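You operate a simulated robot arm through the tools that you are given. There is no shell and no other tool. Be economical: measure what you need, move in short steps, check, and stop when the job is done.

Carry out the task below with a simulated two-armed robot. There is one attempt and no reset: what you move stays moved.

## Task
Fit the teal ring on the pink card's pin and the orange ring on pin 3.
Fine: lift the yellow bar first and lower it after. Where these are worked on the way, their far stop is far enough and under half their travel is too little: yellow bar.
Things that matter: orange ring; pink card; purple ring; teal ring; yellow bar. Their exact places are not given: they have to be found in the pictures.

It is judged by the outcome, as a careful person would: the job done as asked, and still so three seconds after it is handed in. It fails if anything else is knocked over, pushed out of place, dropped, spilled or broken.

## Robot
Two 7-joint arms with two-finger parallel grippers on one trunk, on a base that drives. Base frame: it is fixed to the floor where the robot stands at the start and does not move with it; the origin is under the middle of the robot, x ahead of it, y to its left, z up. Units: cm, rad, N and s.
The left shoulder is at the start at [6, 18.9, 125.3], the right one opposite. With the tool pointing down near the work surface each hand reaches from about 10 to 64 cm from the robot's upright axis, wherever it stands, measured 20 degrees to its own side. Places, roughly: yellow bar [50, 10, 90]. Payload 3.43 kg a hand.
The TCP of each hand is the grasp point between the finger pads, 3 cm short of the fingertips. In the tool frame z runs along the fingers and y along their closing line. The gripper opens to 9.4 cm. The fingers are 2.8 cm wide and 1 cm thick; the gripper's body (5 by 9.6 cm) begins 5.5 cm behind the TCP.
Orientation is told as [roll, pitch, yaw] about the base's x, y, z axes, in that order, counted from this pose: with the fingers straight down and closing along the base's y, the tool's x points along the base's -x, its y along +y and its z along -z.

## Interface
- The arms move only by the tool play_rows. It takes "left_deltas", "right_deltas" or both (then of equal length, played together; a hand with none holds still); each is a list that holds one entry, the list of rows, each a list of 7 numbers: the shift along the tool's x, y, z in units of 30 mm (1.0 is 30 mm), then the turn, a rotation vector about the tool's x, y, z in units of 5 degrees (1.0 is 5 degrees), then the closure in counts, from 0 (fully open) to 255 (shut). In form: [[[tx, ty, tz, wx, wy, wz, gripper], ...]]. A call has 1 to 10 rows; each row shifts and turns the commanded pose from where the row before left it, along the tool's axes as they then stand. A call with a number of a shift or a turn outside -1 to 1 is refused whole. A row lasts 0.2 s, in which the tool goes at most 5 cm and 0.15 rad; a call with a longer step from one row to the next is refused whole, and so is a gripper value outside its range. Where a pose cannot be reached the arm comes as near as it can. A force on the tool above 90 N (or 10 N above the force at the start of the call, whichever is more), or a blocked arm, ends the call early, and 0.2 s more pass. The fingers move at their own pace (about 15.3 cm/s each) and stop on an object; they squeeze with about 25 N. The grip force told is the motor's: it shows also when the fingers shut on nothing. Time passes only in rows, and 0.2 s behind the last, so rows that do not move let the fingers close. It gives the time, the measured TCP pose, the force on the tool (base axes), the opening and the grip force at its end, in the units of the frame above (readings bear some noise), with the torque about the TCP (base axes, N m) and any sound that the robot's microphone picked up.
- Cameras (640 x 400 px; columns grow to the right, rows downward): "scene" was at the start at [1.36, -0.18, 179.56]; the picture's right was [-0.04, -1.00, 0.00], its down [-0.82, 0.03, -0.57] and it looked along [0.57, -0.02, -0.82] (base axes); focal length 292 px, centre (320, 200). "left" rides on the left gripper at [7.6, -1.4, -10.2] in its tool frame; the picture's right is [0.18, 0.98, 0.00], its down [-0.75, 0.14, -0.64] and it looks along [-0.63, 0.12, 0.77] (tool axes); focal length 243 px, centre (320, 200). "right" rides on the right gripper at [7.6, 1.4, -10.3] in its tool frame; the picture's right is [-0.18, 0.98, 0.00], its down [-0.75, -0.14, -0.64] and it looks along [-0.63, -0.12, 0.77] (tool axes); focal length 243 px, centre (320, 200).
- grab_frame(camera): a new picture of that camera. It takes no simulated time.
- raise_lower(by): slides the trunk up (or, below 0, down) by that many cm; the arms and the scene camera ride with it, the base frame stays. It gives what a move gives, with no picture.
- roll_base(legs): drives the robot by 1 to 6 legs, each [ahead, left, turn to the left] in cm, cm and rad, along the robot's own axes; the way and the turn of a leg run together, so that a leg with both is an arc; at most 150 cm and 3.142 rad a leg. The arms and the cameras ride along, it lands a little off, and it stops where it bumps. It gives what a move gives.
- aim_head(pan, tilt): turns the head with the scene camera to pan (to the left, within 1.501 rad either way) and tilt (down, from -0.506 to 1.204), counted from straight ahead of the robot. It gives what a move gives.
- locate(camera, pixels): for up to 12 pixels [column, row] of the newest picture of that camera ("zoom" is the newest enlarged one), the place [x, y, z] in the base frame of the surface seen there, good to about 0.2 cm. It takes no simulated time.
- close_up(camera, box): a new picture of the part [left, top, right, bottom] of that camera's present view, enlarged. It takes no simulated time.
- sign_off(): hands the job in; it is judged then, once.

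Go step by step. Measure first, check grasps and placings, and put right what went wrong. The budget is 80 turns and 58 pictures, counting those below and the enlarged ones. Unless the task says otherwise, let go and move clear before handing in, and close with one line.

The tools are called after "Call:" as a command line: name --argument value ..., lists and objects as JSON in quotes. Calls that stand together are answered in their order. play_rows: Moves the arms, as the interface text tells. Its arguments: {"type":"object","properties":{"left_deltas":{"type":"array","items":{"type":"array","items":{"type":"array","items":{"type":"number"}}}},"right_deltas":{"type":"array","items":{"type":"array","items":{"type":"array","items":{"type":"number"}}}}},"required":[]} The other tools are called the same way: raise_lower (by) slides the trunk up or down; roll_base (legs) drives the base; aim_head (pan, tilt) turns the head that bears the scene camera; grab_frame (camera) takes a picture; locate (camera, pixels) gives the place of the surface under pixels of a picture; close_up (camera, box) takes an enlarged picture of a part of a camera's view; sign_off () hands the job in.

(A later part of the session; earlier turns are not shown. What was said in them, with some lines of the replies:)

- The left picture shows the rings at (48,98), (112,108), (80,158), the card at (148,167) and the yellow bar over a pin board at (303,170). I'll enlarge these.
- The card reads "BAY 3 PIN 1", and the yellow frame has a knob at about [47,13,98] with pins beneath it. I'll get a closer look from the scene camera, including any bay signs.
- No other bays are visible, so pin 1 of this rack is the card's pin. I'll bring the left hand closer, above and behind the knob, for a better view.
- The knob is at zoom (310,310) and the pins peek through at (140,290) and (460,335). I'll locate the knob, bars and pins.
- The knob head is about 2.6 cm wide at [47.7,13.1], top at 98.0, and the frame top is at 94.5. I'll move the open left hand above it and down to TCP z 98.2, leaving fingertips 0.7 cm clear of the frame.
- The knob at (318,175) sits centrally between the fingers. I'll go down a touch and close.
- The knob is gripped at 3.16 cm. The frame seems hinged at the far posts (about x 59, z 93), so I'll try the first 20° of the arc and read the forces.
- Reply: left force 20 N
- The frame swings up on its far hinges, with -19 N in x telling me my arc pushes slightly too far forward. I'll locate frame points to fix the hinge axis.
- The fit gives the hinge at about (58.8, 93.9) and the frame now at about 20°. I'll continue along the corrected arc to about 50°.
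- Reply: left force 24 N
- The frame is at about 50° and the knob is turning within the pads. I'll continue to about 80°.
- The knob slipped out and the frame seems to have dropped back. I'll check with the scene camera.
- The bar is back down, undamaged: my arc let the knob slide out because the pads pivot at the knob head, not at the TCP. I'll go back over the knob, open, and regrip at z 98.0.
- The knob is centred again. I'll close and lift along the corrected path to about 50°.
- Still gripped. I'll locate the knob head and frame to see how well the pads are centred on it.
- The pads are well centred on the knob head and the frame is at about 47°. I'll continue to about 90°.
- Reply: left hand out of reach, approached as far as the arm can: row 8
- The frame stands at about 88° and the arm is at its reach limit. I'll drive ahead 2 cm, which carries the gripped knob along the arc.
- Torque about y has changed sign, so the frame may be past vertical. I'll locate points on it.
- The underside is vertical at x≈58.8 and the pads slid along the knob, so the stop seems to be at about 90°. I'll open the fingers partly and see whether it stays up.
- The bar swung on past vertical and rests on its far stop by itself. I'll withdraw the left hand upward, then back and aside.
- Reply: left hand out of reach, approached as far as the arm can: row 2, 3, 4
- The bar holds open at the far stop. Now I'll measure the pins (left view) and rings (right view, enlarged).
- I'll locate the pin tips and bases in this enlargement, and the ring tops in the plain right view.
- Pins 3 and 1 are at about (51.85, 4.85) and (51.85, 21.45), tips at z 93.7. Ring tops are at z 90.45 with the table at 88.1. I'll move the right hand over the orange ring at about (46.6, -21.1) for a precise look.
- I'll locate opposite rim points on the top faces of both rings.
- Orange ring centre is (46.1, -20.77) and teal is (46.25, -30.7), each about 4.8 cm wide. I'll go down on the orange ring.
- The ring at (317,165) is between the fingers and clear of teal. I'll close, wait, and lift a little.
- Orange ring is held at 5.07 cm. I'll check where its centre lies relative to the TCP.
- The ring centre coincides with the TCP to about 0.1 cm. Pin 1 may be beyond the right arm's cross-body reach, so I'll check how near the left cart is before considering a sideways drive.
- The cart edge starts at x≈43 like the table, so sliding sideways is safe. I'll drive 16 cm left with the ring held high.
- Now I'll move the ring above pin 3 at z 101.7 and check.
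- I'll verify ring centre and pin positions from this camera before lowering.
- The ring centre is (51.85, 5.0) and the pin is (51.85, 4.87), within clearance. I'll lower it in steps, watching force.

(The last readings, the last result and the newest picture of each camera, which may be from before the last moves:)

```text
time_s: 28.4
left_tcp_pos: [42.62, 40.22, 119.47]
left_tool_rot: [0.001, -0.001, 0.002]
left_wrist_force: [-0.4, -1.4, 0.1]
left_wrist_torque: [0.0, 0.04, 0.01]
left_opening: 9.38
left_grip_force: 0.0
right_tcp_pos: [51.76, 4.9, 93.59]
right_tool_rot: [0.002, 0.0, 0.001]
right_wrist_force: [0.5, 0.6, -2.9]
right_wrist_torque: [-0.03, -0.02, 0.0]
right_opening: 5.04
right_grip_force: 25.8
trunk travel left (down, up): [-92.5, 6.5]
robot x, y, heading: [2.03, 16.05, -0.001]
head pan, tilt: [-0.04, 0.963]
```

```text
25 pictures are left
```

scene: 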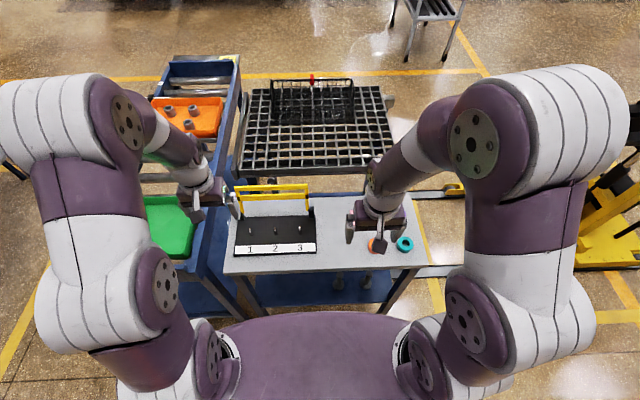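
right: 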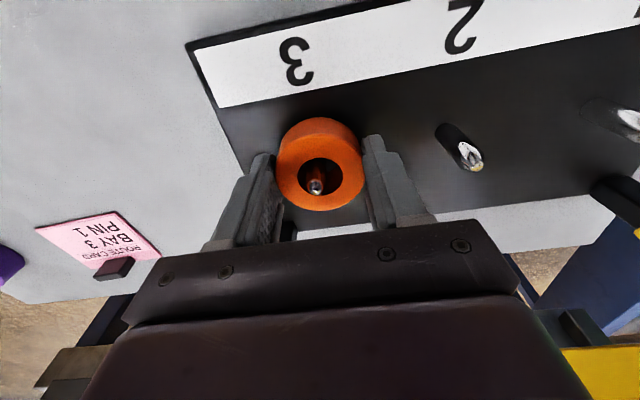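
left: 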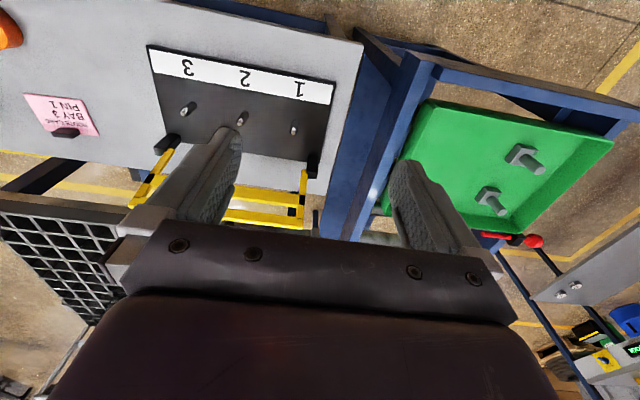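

The pin tip shows inside the hole at (317,185) with no unusual force. I'll lower the last 0.9 cm, then open and rise.

Call:
play_rows --right_deltas '[[[0, 0, 0.15, 0, 0, 0, 255], [0, 0, 0.13, 0, 0, 0, 255], [0, 0, 0, 0, 0, 0, 255], [0, 0, 0, 0, 0, 0, 60], [0, 0, 0, 0, 0, 0, 0], [0, 0, -0.6, 0, 0, 0, 0], [0, 0, -0.9, 0, 0, 0, 0], [0, 0, -0.9, 0, 0, 0, 0], [0, 0, -0.9, 0, 0, 0, 0], [0, 0, 0, 0, 0, 0, 0]]]'

Call:
grab_frame --camera "right"

```text
time_s: 30.6
left_tcp_pos: [42.67, 40.21, 119.37]
left_tool_rot: [0.002, -0.003, 0.002]
left_wrist_force: [0.9, 0.1, -0.3]
left_wrist_torque: [-0.01, 0.02, 0.0]
left_opening: 9.41
left_grip_force: 0.2
right_tcp_pos: [51.88, 4.85, 102.61]
right_tool_rot: [0.0, 0.0, 0.002]
right_wrist_force: [-0.3, -0.6, 0.5]
right_wrist_torque: [-0.01, 0.0, -0.01]
right_opening: 9.4
right_grip_force: 0.1
trunk travel left (down, up): [-92.5, 6.5]
robot x, y, heading: [1.94, 16.08, 0.006]
head pan, tilt: [-0.04, 0.963]
```

```text
24 pictures are left
```

right: 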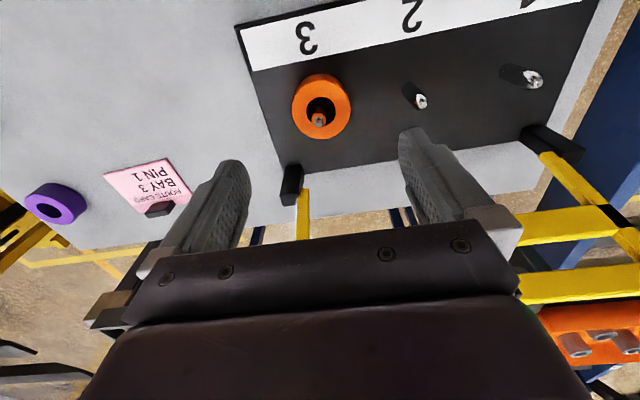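

Orange sits flat on pin 3. I'll move the right hand over the teal ring.

Call:
play_rows --right_deltas '[[[0.25, -1, 0, 0, 0, 0, 0], [0.25, -1, 0, 0, 0, 0, 0], [0.25, -1, 0, 0, 0, 0, 0], [0.25, -1, 0, 0, 0, 0, 0], [0.25, -1, 0, 0, 0, 0, 0], [0.25, -1, 0, 0, 0, 0, 0], [0.25, -1, 0, 0, 0, 0, 0], [0.127, -1, 0, 0, 0, 0, 0], [0, -1, 0, 0, 0, 0, 0], [0, -1, 0, 0, 0, 0, 0]]]'

Call:
play_rows --right_deltas '[[[0, -0.95, 0, 0, 0, 0, 0], [0, -0.9, 0, 0, 0, 0, 0], [0, 0, 0, 0, 0, 0, 0], [0, 0, 0, 0, 0, 0, 0]]]'

Call:
grab_frame --camera "right"

```text
time_s: 32.8
left_tcp_pos: [42.6, 40.06, 119.51]
left_tool_rot: [0.001, -0.001, 0.002]
left_wrist_force: [0.0, 0.0, -0.1]
left_wrist_torque: [-0.02, -0.02, -0.02]
left_opening: 9.4
left_grip_force: 0.1
right_tcp_pos: [46.22, -25.03, 102.71]
right_tool_rot: [-0.001, 0.0, 0.003]
right_wrist_force: [0.1, 0.5, 1.1]
right_wrist_torque: [0.02, 0.01, 0.04]
right_opening: 9.4
right_grip_force: 0.1
trunk travel left (down, up): [-92.5, 6.5]
robot x, y, heading: [2.08, 16.12, 0.004]
head pan, tilt: [-0.04, 0.963]
```

```text
time_s: 33.8
left_tcp_pos: [42.57, 40.11, 119.46]
left_tool_rot: [0.0, -0.001, 0.001]
left_wrist_force: [0.2, -0.2, 0.5]
left_wrist_torque: [0.01, 0.0, 0.02]
left_opening: 9.39
left_grip_force: 0.1
right_tcp_pos: [46.17, -30.51, 102.51]
right_tool_rot: [0.0, -0.001, 0.001]
right_wrist_force: [-0.4, -0.8, -0.3]
right_wrist_torque: [-0.03, 0.0, -0.01]
right_opening: 9.4
right_grip_force: 0.0
trunk travel left (down, up): [-92.5, 6.5]
robot x, y, heading: [1.62, 15.94, 0.001]
head pan, tilt: [-0.04, 0.963]
```

```text
23 pictures are left
```

right: 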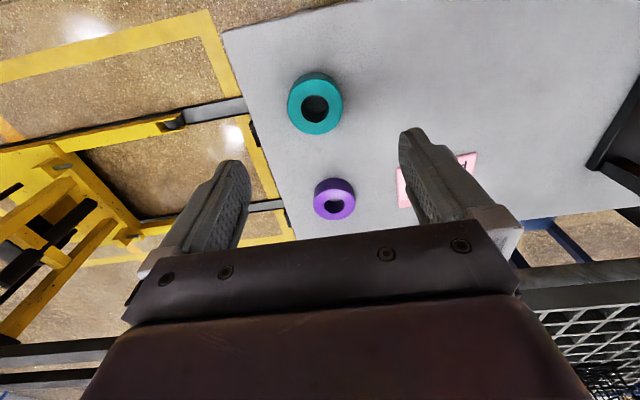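

The teal ring at (315,104) is centred between the fingers. I'll go down and grip it, then lift.

Call:
play_rows --right_deltas '[[[0, 0, 0.9, 0, 0, 0, 0], [0, 0, 0.9, 0, 0, 0, 0], [0, 0, 0.8, 0, 0, 0, 0], [0, 0, 0.6, 0, 0, 0, 0], [0, 0, 0.3, 0, 0, 0, 0], [0, 0, 0.2, 0, 0, 0, 0], [0, 0, 0, 0, 0, 0, 0]]]'

Call:
grab_frame --camera "right"

```text
time_s: 35.4
left_tcp_pos: [42.65, 40.06, 119.4]
left_tool_rot: [0.0, -0.002, 0.001]
left_wrist_force: [0.5, -0.7, 0.0]
left_wrist_torque: [0.01, 0.05, 0.03]
left_opening: 9.39
left_grip_force: 0.0
right_tcp_pos: [46.33, -30.53, 91.53]
right_tool_rot: [0.0, 0.0, 0.002]
right_wrist_force: [-0.2, 0.2, 0.0]
right_wrist_torque: [0.0, 0.0, -0.01]
right_opening: 9.4
right_grip_force: 0.0
trunk travel left (down, up): [-92.5, 6.5]
robot x, y, heading: [1.88, 16.28, -0.0]
head pan, tilt: [-0.04, 0.963]
```

```text
22 pictures are left
```

right: 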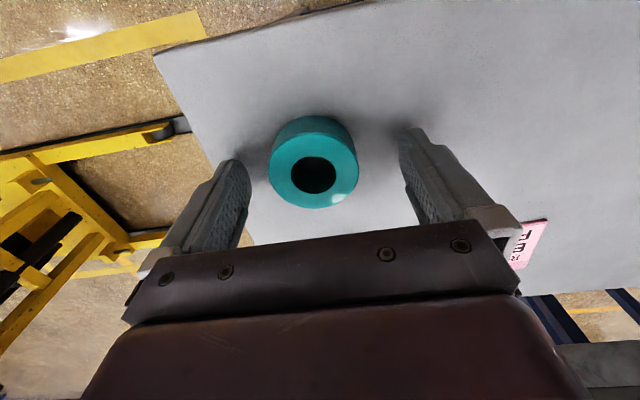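

The fingers straddle the teal ring at (314,165). I'll close and lift.

Call:
play_rows --right_deltas '[[[0, 0, 0.03, 0, 0, 0, 120], [0, 0, 0, 0, 0, 0, 160], [0, 0, 0, 0, 0, 0, 255], [0, 0, 0, 0, 0, 0, 255], [0, 0, -0.7, 0, 0, 0, 255], [0, 0, -0.9, 0, 0, 0, 255], [0, 0, -0.9, 0, 0, 0, 255], [0, 0, -0.9, 0, 0, 0, 255], [0, 0, 0, 0, 0, 0, 255]]]'

Call:
grab_frame --camera "right"

```text
time_s: 37.4
left_tcp_pos: [42.54, 40.21, 119.47]
left_tool_rot: [0.0, 0.0, 0.003]
left_wrist_force: [-0.5, 0.1, 0.4]
left_wrist_torque: [0.01, 0.01, -0.04]
left_opening: 9.4
left_grip_force: 0.1
right_tcp_pos: [46.38, -30.5, 101.62]
right_tool_rot: [0.0, 0.001, 0.001]
right_wrist_force: [0.1, 0.2, -2.5]
right_wrist_torque: [0.0, 0.02, 0.02]
right_opening: 5.16
right_grip_force: 24.8
trunk travel left (down, up): [-92.5, 6.5]
robot x, y, heading: [2.02, 16.23, 0.0]
head pan, tilt: [-0.04, 0.963]
```

```text
21 pictures are left
```

right: 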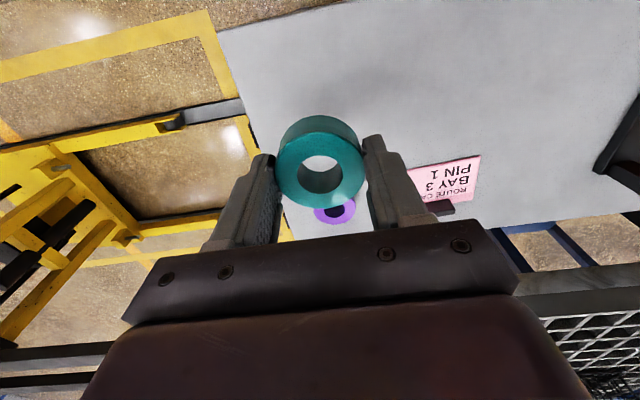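

Teal is held at 5.16 cm. I'll carry it across at z≈101.6 toward pin 1.

Call:
play_rows --right_deltas '[[[0, 1, 0, 0, 0, 0, 255], [0, 1, 0, 0, 0, 0, 255], [0, 1, 0, 0, 0, 0, 255], [-0.2, 1, 0, 0, 0, 0, 255], [-0.2, 1, 0, 0, 0, 0, 255], [-0.2, 1, 0, 0, 0, 0, 255], [-0.2, 1, 0, 0, 0, 0, 255], [-0.2, 1, 0, 0, 0, 0, 255], [-0.2, 1, 0, 0, 0, 0, 255], [-0.2, 1, 0, 0, 0, 0, 255]]]'

Call:
play_rows --right_deltas '[[[-0.2, 1, 0, 0, 0, 0, 255], [-0.2, 1, 0, 0, 0, 0, 255], [-0.05, 1, 0, 0, 0, 0, 255], [0, 1, 0, 0, 0, 0, 255], [0, 1, 0, 0, 0, 0, 255], [0, 1, 0, 0, 0, 0, 255], [0, 0.8, 0, 0, 0, 0, 255], [0, 0.5, 0, 0, 0, 0, 255], [0, 0, 0, 0, 0, 0, 255], [0, 0, 0, 0, 0, 0, 255]]]'

Call:
grab_frame --camera "right"

```text
time_s: 39.6
left_tcp_pos: [42.75, 40.27, 119.39]
left_tool_rot: [-0.001, -0.002, 0.002]
left_wrist_force: [0.0, 0.2, -0.1]
left_wrist_torque: [0.0, 0.0, -0.02]
left_opening: 9.4
left_grip_force: 0.0
right_tcp_pos: [50.56, -0.49, 101.63]
right_tool_rot: [-0.002, 0.0, 0.002]
right_wrist_force: [0.4, 0.0, -2.7]
right_wrist_torque: [-0.02, -0.02, 0.02]
right_opening: 5.15
right_grip_force: 25.0
trunk travel left (down, up): [-92.5, 6.5]
robot x, y, heading: [1.92, 16.1, 0.001]
head pan, tilt: [-0.04, 0.963]
```

```text
time_s: 41.8
left_tcp_pos: [42.7, 40.26, 119.47]
left_tool_rot: [0.001, -0.001, 0.002]
left_wrist_force: [0.3, -0.9, 0.2]
left_wrist_torque: [0.03, -0.03, -0.03]
left_opening: 9.4
left_grip_force: 0.1
right_tcp_pos: [51.8, 21.41, 101.6]
right_tool_rot: [0.001, -0.001, 0.001]
right_wrist_force: [0.6, 1.2, -3.0]
right_wrist_torque: [0.04, 0.0, -0.01]
right_opening: 5.12
right_grip_force: 24.4
trunk travel left (down, up): [-92.5, 6.5]
robot x, y, heading: [2.1, 16.27, 0.004]
head pan, tilt: [-0.04, 0.963]
```

```text
20 pictures are left
```

right: 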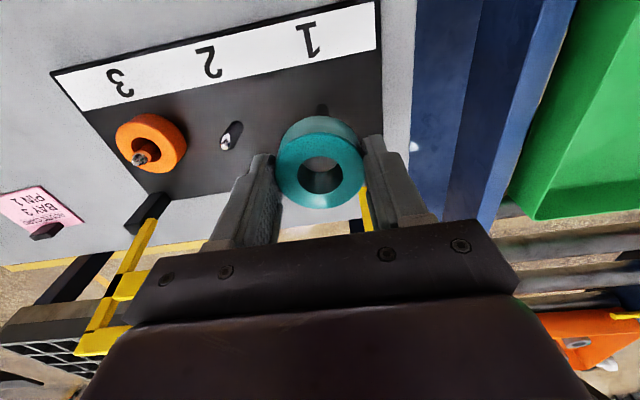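

Call:
locate --camera "right" --pixels '[[316, 137], [322, 206], [282, 175], [358, 170], [226, 143], [139, 158]]'

```text
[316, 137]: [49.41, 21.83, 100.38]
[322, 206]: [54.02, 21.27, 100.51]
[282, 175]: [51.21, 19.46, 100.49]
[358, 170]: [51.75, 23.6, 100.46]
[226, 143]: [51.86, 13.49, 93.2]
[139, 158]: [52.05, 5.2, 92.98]
```

Teal's centre (51.72, 21.5) matches pin 1 (51.87, 21.45). I'll lower it over the pin.

Call:
play_rows --right_deltas '[[[-0.04, 0, 0.6, 0, 0, 0, 255], [0, 0, 0.6, 0, 0, 0, 255], [0, 0, 0.4, 0, 0, 0, 255], [0, 0, 0.3, 0, 0, 0, 255], [0, 0, 0.3, 0, 0, 0, 255], [0, 0, 0.3, 0, 0, 0, 255], [0, 0, 0.15, 0, 0, 0, 255], [0, 0, 0, 0, 0, 0, 255]]]'

Call:
grab_frame --camera "right"

```text
time_s: 43.6
left_tcp_pos: [42.61, 40.2, 119.5]
left_tool_rot: [0.001, -0.001, 0.0]
left_wrist_force: [-0.1, -0.1, -0.7]
left_wrist_torque: [0.0, -0.02, 0.0]
left_opening: 9.36
left_grip_force: 0.1
right_tcp_pos: [51.81, 21.37, 93.59]
right_tool_rot: [0.0, 0.0, 0.003]
right_wrist_force: [-0.9, 0.2, -2.0]
right_wrist_torque: [0.01, 0.0, -0.01]
right_opening: 5.14
right_grip_force: 24.7
trunk travel left (down, up): [-92.5, 6.5]
robot x, y, heading: [2.24, 15.79, 0.0]
head pan, tilt: [-0.04, 0.963]
```

```text
19 pictures are left
```

right: 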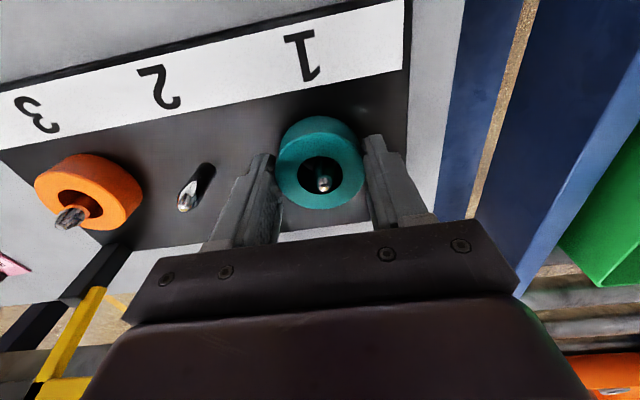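

The pin shows in the teal hole at (322,180). I'll lower the rest, open, and rise.

Call:
play_rows --right_deltas '[[[0, 0, 0.13, 0, 0, 0, 255], [0, 0, 0.12, 0, 0, 0, 255], [0, 0, 0, 0, 0, 0, 255], [0, 0, 0, 0, 0, 0, 60], [0, 0, 0, 0, 0, 0, 0], [0, 0, -0.6, 0, 0, 0, 0], [0, 0, -0.9, 0, 0, 0, 0], [0, 0, -0.9, 0, 0, 0, 0], [0, 0, -0.9, 0, 0, 0, 0], [0, 0, 0, 0, 0, 0, 0]]]'

Call:
grab_frame --camera "right"

```text
time_s: 45.8
left_tcp_pos: [42.7, 40.19, 119.55]
left_tool_rot: [0.0, -0.001, 0.003]
left_wrist_force: [0.0, -0.2, -0.4]
left_wrist_torque: [0.03, 0.01, 0.0]
left_opening: 9.41
left_grip_force: 0.0
right_tcp_pos: [52.0, 21.42, 102.98]
right_tool_rot: [-0.001, -0.001, 0.001]
right_wrist_force: [-0.6, -1.3, 0.1]
right_wrist_torque: [0.01, 0.03, -0.01]
right_opening: 9.38
right_grip_force: 0.2
trunk travel left (down, up): [-92.5, 6.5]
robot x, y, heading: [1.86, 16.13, -0.002]
head pan, tilt: [-0.04, 0.963]
```

```text
18 pictures are left
```

right: 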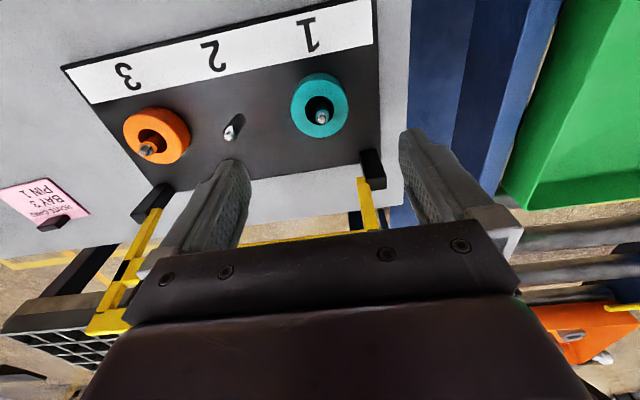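

Both rings are seated on pins 3 and 1. Next I'll retract the right hand up and back to see the open bar, then set up to lower it in a controlled way.

Call:
play_rows --right_deltas '[[[0.5, 0, -1, 0, 0, 0, 0], [0.7, 0, -1, 0, 0, 0, 0], [0.9, -0.5, -1, 0, 0, 0, 0], [0.9, -1, -1, 0, 0, 0, 0], [0.9, -1, -1, 0, 0, 0, 0], [0.9, -1, -0.5, 0, 0, 0, 0], [0.5, -1, 0, 0, 0, 0, 0], [0.5, -1, 0, 0, 0, 0, 0], [0, -1, 0, 0, 0, 0, 0], [0, -1, 0, 0, 0, 0, 0]]]'

Call:
roll_base --legs '[[0, -14, 0]]'

Call:
aim_head --pan 0.1 --tilt 1.0

Call:
grab_frame --camera "scene"

Call:
grab_frame --camera "left"

```text
refused: row 4 steps farther than a row can; nothing moved
```

```text
time_s: 47.1
left_tcp_pos: [42.65, 26.46, 119.4]
left_tool_rot: [0.0, -0.002, 0.003]
left_wrist_force: [0.8, 0.4, -0.3]
left_wrist_torque: [-0.04, 0.0, 0.02]
left_opening: 9.39
left_grip_force: 0.1
right_tcp_pos: [51.93, 7.63, 102.89]
right_tool_rot: [-0.003, 0.0, 0.003]
right_wrist_force: [0.1, 0.1, 0.3]
right_wrist_torque: [-0.03, 0.0, 0.01]
right_opening: 9.4
right_grip_force: 0.1
trunk travel left (down, up): [-92.5, 6.5]
robot x, y, heading: [2.17, 2.01, 0.004]
head pan, tilt: [-0.04, 0.963]
```

```text
time_s: 47.8
left_tcp_pos: [42.61, 26.08, 119.54]
left_tool_rot: [0.0, -0.002, 0.003]
left_wrist_force: [0.2, 1.1, 0.6]
left_wrist_torque: [0.0, -0.04, -0.01]
left_opening: 9.39
left_grip_force: 0.0
right_tcp_pos: [51.95, 7.56, 102.85]
right_tool_rot: [0.0, 0.0, 0.004]
right_wrist_force: [-0.2, 1.1, 0.7]
right_wrist_torque: [0.02, 0.01, 0.04]
right_opening: 9.39
right_grip_force: 0.0
trunk travel left (down, up): [-92.5, 6.5]
robot x, y, heading: [2.07, 2.36, 0.006]
head pan, tilt: [0.099, 1.0]
```

```text
17 pictures are left
```

scene: 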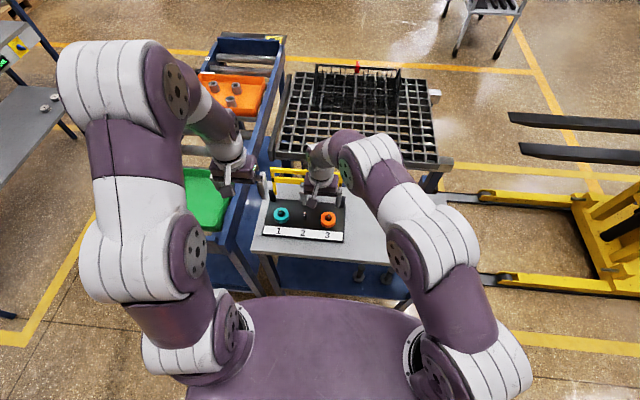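

```text
16 pictures are left
```

left: 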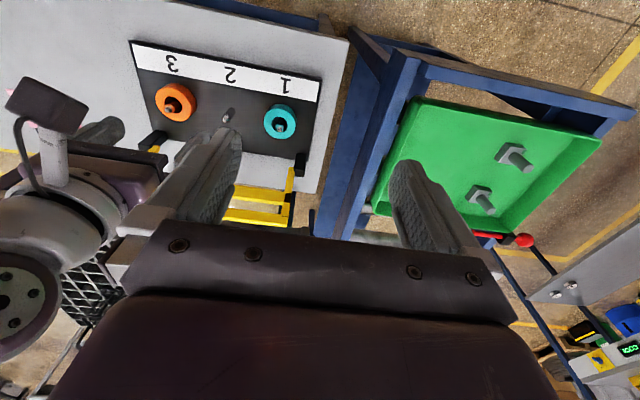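

The right-arm call was refused but the base moved back fine. I'll now retract the right arm with smaller steps, while the left stays put.

Call:
play_rows --right_deltas '[[[0.5, 0, -1, 0, 0, 0, 0], [0.7, 0, -1, 0, 0, 0, 0], [0.9, -0.7, -0.9, 0, 0, 0, 0], [0.9, -0.8, -0.9, 0, 0, 0, 0], [0.9, -0.8, -0.9, 0, 0, 0, 0], [0.9, -0.9, -0.5, 0, 0, 0, 0], [0.7, -1, 0, 0, 0, 0, 0], [0.5, -1, 0, 0, 0, 0, 0], [0, -1, 0, 0, 0, 0, 0], [0, -1, 0, 0, 0, 0, 0]]]'

Call:
close_up --camera "scene" --box '[220, 130, 420, 260]'

```text
time_s: 50.0
left_tcp_pos: [42.64, 26.16, 119.42]
left_tool_rot: [0.0, -0.001, 0.003]
left_wrist_force: [-0.6, 0.6, -0.5]
left_wrist_torque: [0.01, -0.01, -0.03]
left_opening: 9.41
left_grip_force: 0.1
right_tcp_pos: [34.02, -14.48, 118.44]
right_tool_rot: [0.0, -0.001, 0.003]
right_wrist_force: [-0.9, 0.9, 0.1]
right_wrist_torque: [0.02, -0.01, -0.01]
right_opening: 9.4
right_grip_force: 0.0
trunk travel left (down, up): [-92.5, 6.5]
robot x, y, heading: [1.74, 2.2, 0.003]
head pan, tilt: [0.099, 1.0]
```

```text
3.08 times, centred on (320, 195) of scene
```

zoom: 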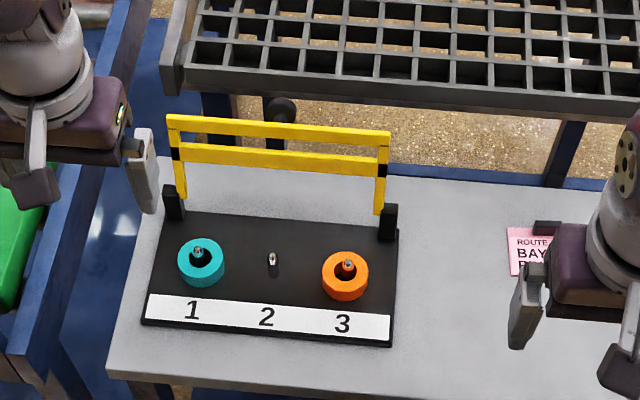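

Clear view: teal on 1, orange on 3, bar open with its knob behind at zoom (281,110). I'll locate the open frame and knob.

Call:
locate --camera "zoom" --pixels '[[220, 124], [340, 130], [281, 103], [272, 110], [290, 110], [281, 118], [230, 152], [381, 195], [379, 140], [177, 170], [175, 122], [278, 142]]'

```text
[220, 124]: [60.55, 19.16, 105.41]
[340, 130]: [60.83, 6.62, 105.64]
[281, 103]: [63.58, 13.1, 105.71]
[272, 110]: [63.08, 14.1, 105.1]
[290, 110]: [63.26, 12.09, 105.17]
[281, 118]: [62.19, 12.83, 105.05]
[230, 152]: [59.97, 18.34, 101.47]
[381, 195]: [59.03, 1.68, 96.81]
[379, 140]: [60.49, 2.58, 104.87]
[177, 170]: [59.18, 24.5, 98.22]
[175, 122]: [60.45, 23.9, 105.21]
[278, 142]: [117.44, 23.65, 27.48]
```

The frame rests at about 101° with the knob head centred near (63.95, 13.1, 104.2). That is just past reach, so I'll drive ahead 3 cm first.

Call:
roll_base --legs '[[3, 0, 0]]'

```text
time_s: 50.9
left_tcp_pos: [44.86, 26.21, 119.84]
left_tool_rot: [0.0, -0.009, 0.004]
left_wrist_force: [-0.5, -0.7, -0.5]
left_wrist_torque: [-0.02, -0.06, -0.02]
left_opening: 9.39
left_grip_force: 0.0
right_tcp_pos: [36.33, -14.4, 118.83]
right_tool_rot: [0.0, -0.007, 0.003]
right_wrist_force: [-1.5, -0.7, 0.3]
right_wrist_torque: [0.03, -0.08, -0.02]
right_opening: 9.42
right_grip_force: 0.0
trunk travel left (down, up): [-92.5, 6.5]
robot x, y, heading: [4.78, 2.12, 0.0]
head pan, tilt: [0.099, 1.0]
```

I'll move the left hand sideways toward y 13 and down to about z 112, and see settled readings.

Call:
play_rows --left_deltas '[[[-0.2, -0.87, 0.4, 0, 0, 0, 0], [-0.3, -0.87, 0.4, 0, 0, 0, 0], [-0.5, -0.87, 0.5, 0, 0, 0, 0], [-0.5, -0.87, 0.5, 0, 0, 0, 0], [-0.5, -0.88, 0.5, 0, 0, 0, 0], [0, 0, 0, 0, 0, 0, 0], [0, 0, 0, 0, 0, 0, 0]]]'

Call:
grab_frame --camera "left"

```text
time_s: 52.5
left_tcp_pos: [51.61, 13.27, 112.6]
left_tool_rot: [0.0, -0.001, 0.004]
left_wrist_force: [-0.6, 0.0, 0.7]
left_wrist_torque: [-0.02, -0.03, -0.03]
left_opening: 9.4
left_grip_force: 0.0
right_tcp_pos: [37.1, -14.31, 118.57]
right_tool_rot: [0.0, 0.0, 0.004]
right_wrist_force: [-0.1, 0.8, 0.2]
right_wrist_torque: [0.0, 0.0, 0.04]
right_opening: 9.4
right_grip_force: 0.1
trunk travel left (down, up): [-92.5, 6.5]
robot x, y, heading: [4.87, 2.04, -0.001]
head pan, tilt: [0.099, 1.0]
```

```text
14 pictures are left
```

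left: 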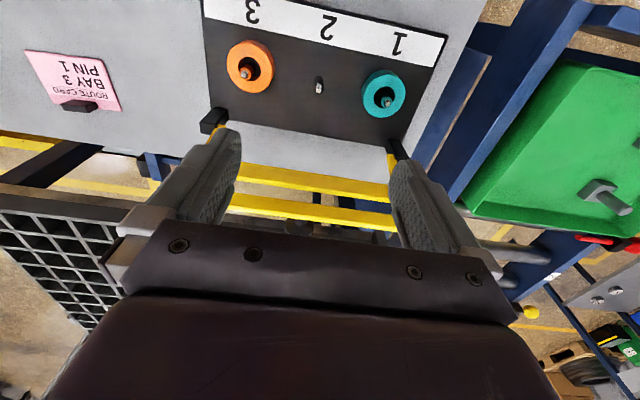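

Settled at (51.6, 13.3, 112.6). I'll go forward above the knob, fingertips clear of the frame top (105.9), then check.

Call:
play_rows --left_deltas '[[[-0.8, -0.05, 0.1, 0, 0, 0, 60], [-0.85, 0, 0.1, 0, 0, 0, 60], [-0.85, 0, 0.1, 0, 0, 0, 60], [-0.85, 0, 0.1, 0, 0, 0, 60], [-0.77, 0, 0.1, 0, 0, 0, 60], [0, 0, 0, 0, 0, 0, 60], [0, 0, 0, 0, 0, 0, 60]]]'

Call:
grab_frame --camera "left"

```text
time_s: 54.1
left_tcp_pos: [63.91, 13.31, 111.21]
left_tool_rot: [0.001, -0.003, 0.001]
left_wrist_force: [0.1, 0.7, 0.5]
left_wrist_torque: [0.03, 0.0, 0.03]
left_opening: 7.2
left_grip_force: 0.1
right_tcp_pos: [37.03, -14.43, 118.54]
right_tool_rot: [0.001, 0.0, 0.002]
right_wrist_force: [0.0, -0.5, 0.5]
right_wrist_torque: [-0.01, 0.0, -0.03]
right_opening: 9.38
right_grip_force: 0.1
trunk travel left (down, up): [-92.5, 6.5]
robot x, y, heading: [5.02, 2.1, 0.005]
head pan, tilt: [0.099, 1.0]
```

```text
13 pictures are left
```

left: 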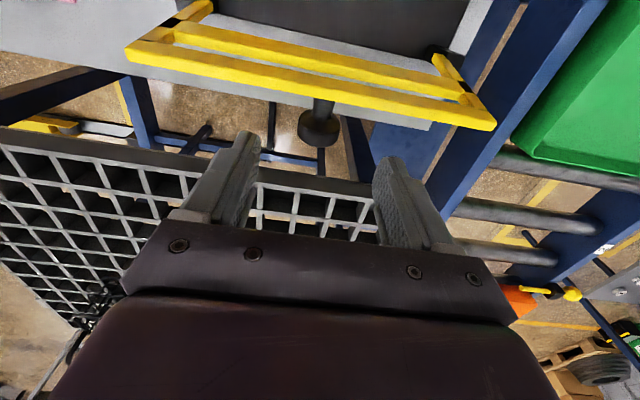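

The knob at (318,125) lies on the fingers' centre line. I'll go down to z 105.2 and close.

Call:
play_rows --left_deltas '[[[-0.05, -0.03, 0.6, 0, 0, 0, 60], [0, 0, 0.6, 0, 0, 0, 60], [0, 0, 0.5, 0, 0, 0, 60], [0, 0, 0.3, 0, 0, 0, 60], [0, 0, 0, 0, 0, 0, 60], [0, 0, 0, 0, 0, 0, 255], [0, 0, 0, 0, 0, 0, 255], [0, 0, 0, 0, 0, 0, 255]]]'

Call:
grab_frame --camera "left"

```text
time_s: 55.9
left_tcp_pos: [64.15, 12.99, 105.11]
left_tool_rot: [-0.002, -0.002, 0.004]
left_wrist_force: [0.1, 0.2, 0.0]
left_wrist_torque: [0.04, -0.12, -0.06]
left_opening: 3.2
left_grip_force: 45.6
right_tcp_pos: [37.01, -14.42, 118.54]
right_tool_rot: [0.0, 0.0, 0.005]
right_wrist_force: [0.3, 0.5, 0.3]
right_wrist_torque: [0.0, 0.01, 0.03]
right_opening: 9.37
right_grip_force: 0.0
trunk travel left (down, up): [-92.5, 6.5]
robot x, y, heading: [5.28, 2.27, 0.002]
head pan, tilt: [0.099, 1.0]
```

```text
12 pictures are left
```

left: 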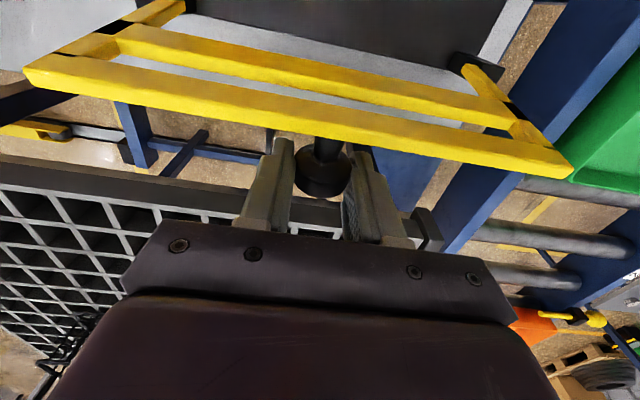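

The knob is gripped at 3.2 cm. I'll draw it back along the arc to about 50°.

Call:
play_rows --left_deltas '[[[0.315, 0, -0.12, 0, 0, 0, 255], [0.315, 0, -0.12, 0, 0, 0, 255], [0.33, 0, -0.07, 0, 0, 0, 255], [0.33, 0, -0.05, 0, 0, 0, 255], [0.5, 0, -0.02, 0, 0, 0, 255], [0.5, 0, 0.02, 0, 0, 0, 255], [0.5, 0, 0.09, 0, 0, 0, 255], [0.5, 0, 0.14, 0, 0, 0, 255], [0.3, 0, 0.11, 0, 0, 0, 255], [0, 0, 0, 0, 0, 0, 255]]]'

Call:
grab_frame --camera "left"

```text
time_s: 58.1
left_tcp_pos: [53.56, 13.01, 105.0]
left_tool_rot: [-0.002, 0.0, 0.003]
left_wrist_force: [10.6, 8.7, 1.7]
left_wrist_torque: [0.15, -1.44, -0.18]
left_opening: 3.17
left_grip_force: 45.0
right_tcp_pos: [37.17, -14.19, 118.45]
right_tool_rot: [-0.001, 0.0, 0.004]
right_wrist_force: [0.2, 0.6, -0.7]
right_wrist_torque: [0.04, 0.0, 0.01]
right_opening: 9.38
right_grip_force: 0.2
trunk travel left (down, up): [-92.5, 6.5]
robot x, y, heading: [5.07, 2.17, 0.004]
head pan, tilt: [0.099, 1.0]
```

```text
11 pictures are left
```

left: 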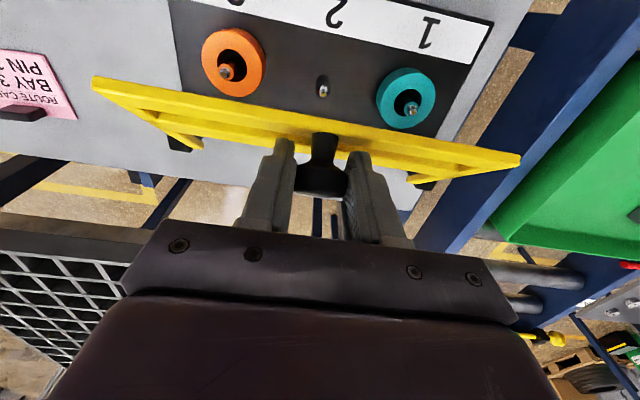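

Still gripped, frame at about 46°. I'll lower it the rest of the way.

Call:
play_rows --left_deltas '[[[0.36, 0, 0.233, 0, 0, 0, 255], [0.26, 0, 0.21, 0, 0, 0, 255], [0.26, 0, 0.21, 0, 0, 0, 255], [0.22, 0, 0.25, 0, 0, 0, 255], [0.22, 0, 0.255, 0, 0, 0, 255], [0.17, 0, 0.287, 0, 0, 0, 255], [0.17, 0, 0.287, 0, 0, 0, 255], [0.12, 0, 0.31, 0, 0, 0, 255], [0.1, 0, 0.25, 0, 0, 0, 255], [0, 0, 0, 0, 0, 0, 255]]]'

Call:
grab_frame --camera "left"

```text
time_s: 60.3
left_tcp_pos: [47.78, 13.05, 98.19]
left_tool_rot: [-0.004, -0.001, 0.004]
left_wrist_force: [1.6, 9.8, 8.8]
left_wrist_torque: [0.23, -1.23, 0.08]
left_opening: 3.17
left_grip_force: 45.3
right_tcp_pos: [36.94, -14.24, 118.59]
right_tool_rot: [-0.003, 0.0, 0.004]
right_wrist_force: [-0.4, -0.1, -0.5]
right_wrist_torque: [-0.03, 0.0, 0.03]
right_opening: 9.39
right_grip_force: 0.1
trunk travel left (down, up): [-92.5, 6.5]
robot x, y, heading: [4.99, 1.94, 0.006]
head pan, tilt: [0.099, 1.0]
```

```text
10 pictures are left
```

left: 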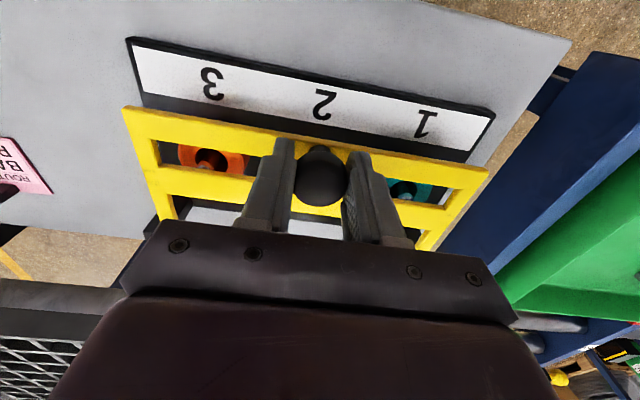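

The frame is back down or nearly so (TCP z 98.2). I'll nudge it 0.2 cm further, release, and rise clear.

Call:
play_rows --left_deltas '[[[0.01, 0, 0.06, 0, 0, 0, 255], [0, 0, 0, 0, 0, 0, 255], [0, 0, 0, 0, 0, 0, 100], [0, 0, 0, 0, 0, 0, 0], [0, 0, 0, 0, 0, 0, 0], [0, 0, -0.6, 0, 0, 0, 0], [0, 0, -1, 0, 0, 0, 0], [0, 0, -1, 0, 0, 0, 0], [0.9, 0.3, -1, 0, 0, 0, 0], [0.9, 0.3, -1, 0, 0, 0, 0]]]'

Call:
grab_frame --camera "left"

Call:
close_up --camera "scene" --box '[220, 150, 460, 290]'

```text
time_s: 62.5
left_tcp_pos: [42.17, 15.04, 111.95]
left_tool_rot: [0.0, -0.005, 0.003]
left_wrist_force: [-0.3, -0.2, -0.6]
left_wrist_torque: [-0.05, 0.0, -0.03]
left_opening: 9.42
left_grip_force: 0.0
right_tcp_pos: [36.8, -14.25, 118.56]
right_tool_rot: [0.0, -0.002, 0.004]
right_wrist_force: [-0.6, -0.3, 0.0]
right_wrist_torque: [-0.01, -0.02, -0.01]
right_opening: 9.42
right_grip_force: 0.1
trunk travel left (down, up): [-92.5, 6.5]
robot x, y, heading: [5.46, 1.97, 0.004]
head pan, tilt: [0.099, 1.0]
```

```text
9 pictures are left
```

left: 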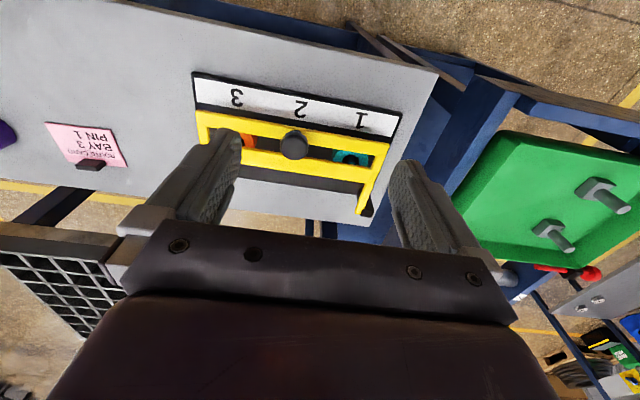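

```text
2.67 times, centred on (340, 220) of scene
```

zoom: 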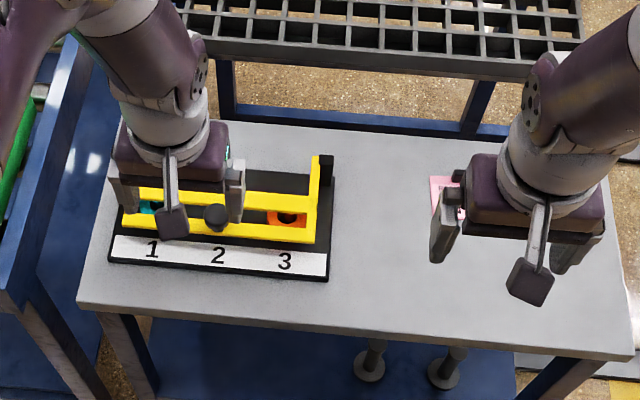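

The bar looks down over both rings. I'll verify its height and that the purple ring is unmoved.

Call:
locate --camera "left" --pixels '[[260, 130], [340, 143], [294, 146], [270, 155], [365, 190], [5, 133]]'

Call:
grab_frame --camera "right"

```text
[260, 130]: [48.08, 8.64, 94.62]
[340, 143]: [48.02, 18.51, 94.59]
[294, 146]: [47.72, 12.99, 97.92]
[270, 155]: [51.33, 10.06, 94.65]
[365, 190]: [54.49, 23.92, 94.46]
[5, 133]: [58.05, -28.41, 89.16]
```

```text
7 pictures are left
```

right: 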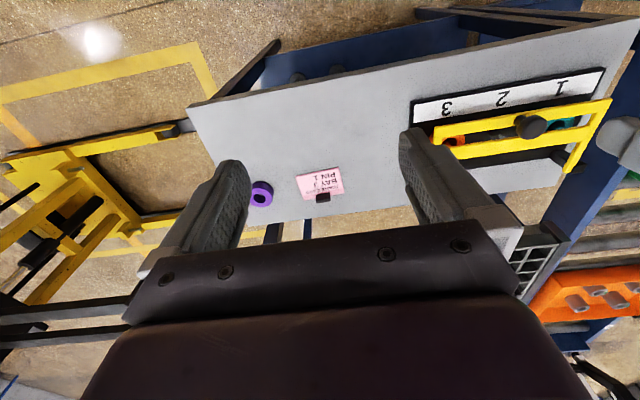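

The frame reads z 94.6 at both bars and the knob top 97.9, matching the starting values. Purple ring and card are in place and both hands are clear, so I'm handing in.

Call:
sign_off

```text
The job is handed in.
```

The teal ring is on pin 1 (the pink card's pin) and the orange ring is on pin 3. The yellow bar was lifted to its far stop before fitting the rings and lowered again after. On the first try the knob slipped out at about half lift and the bar dropped back down; I saw no damage or anything displaced.
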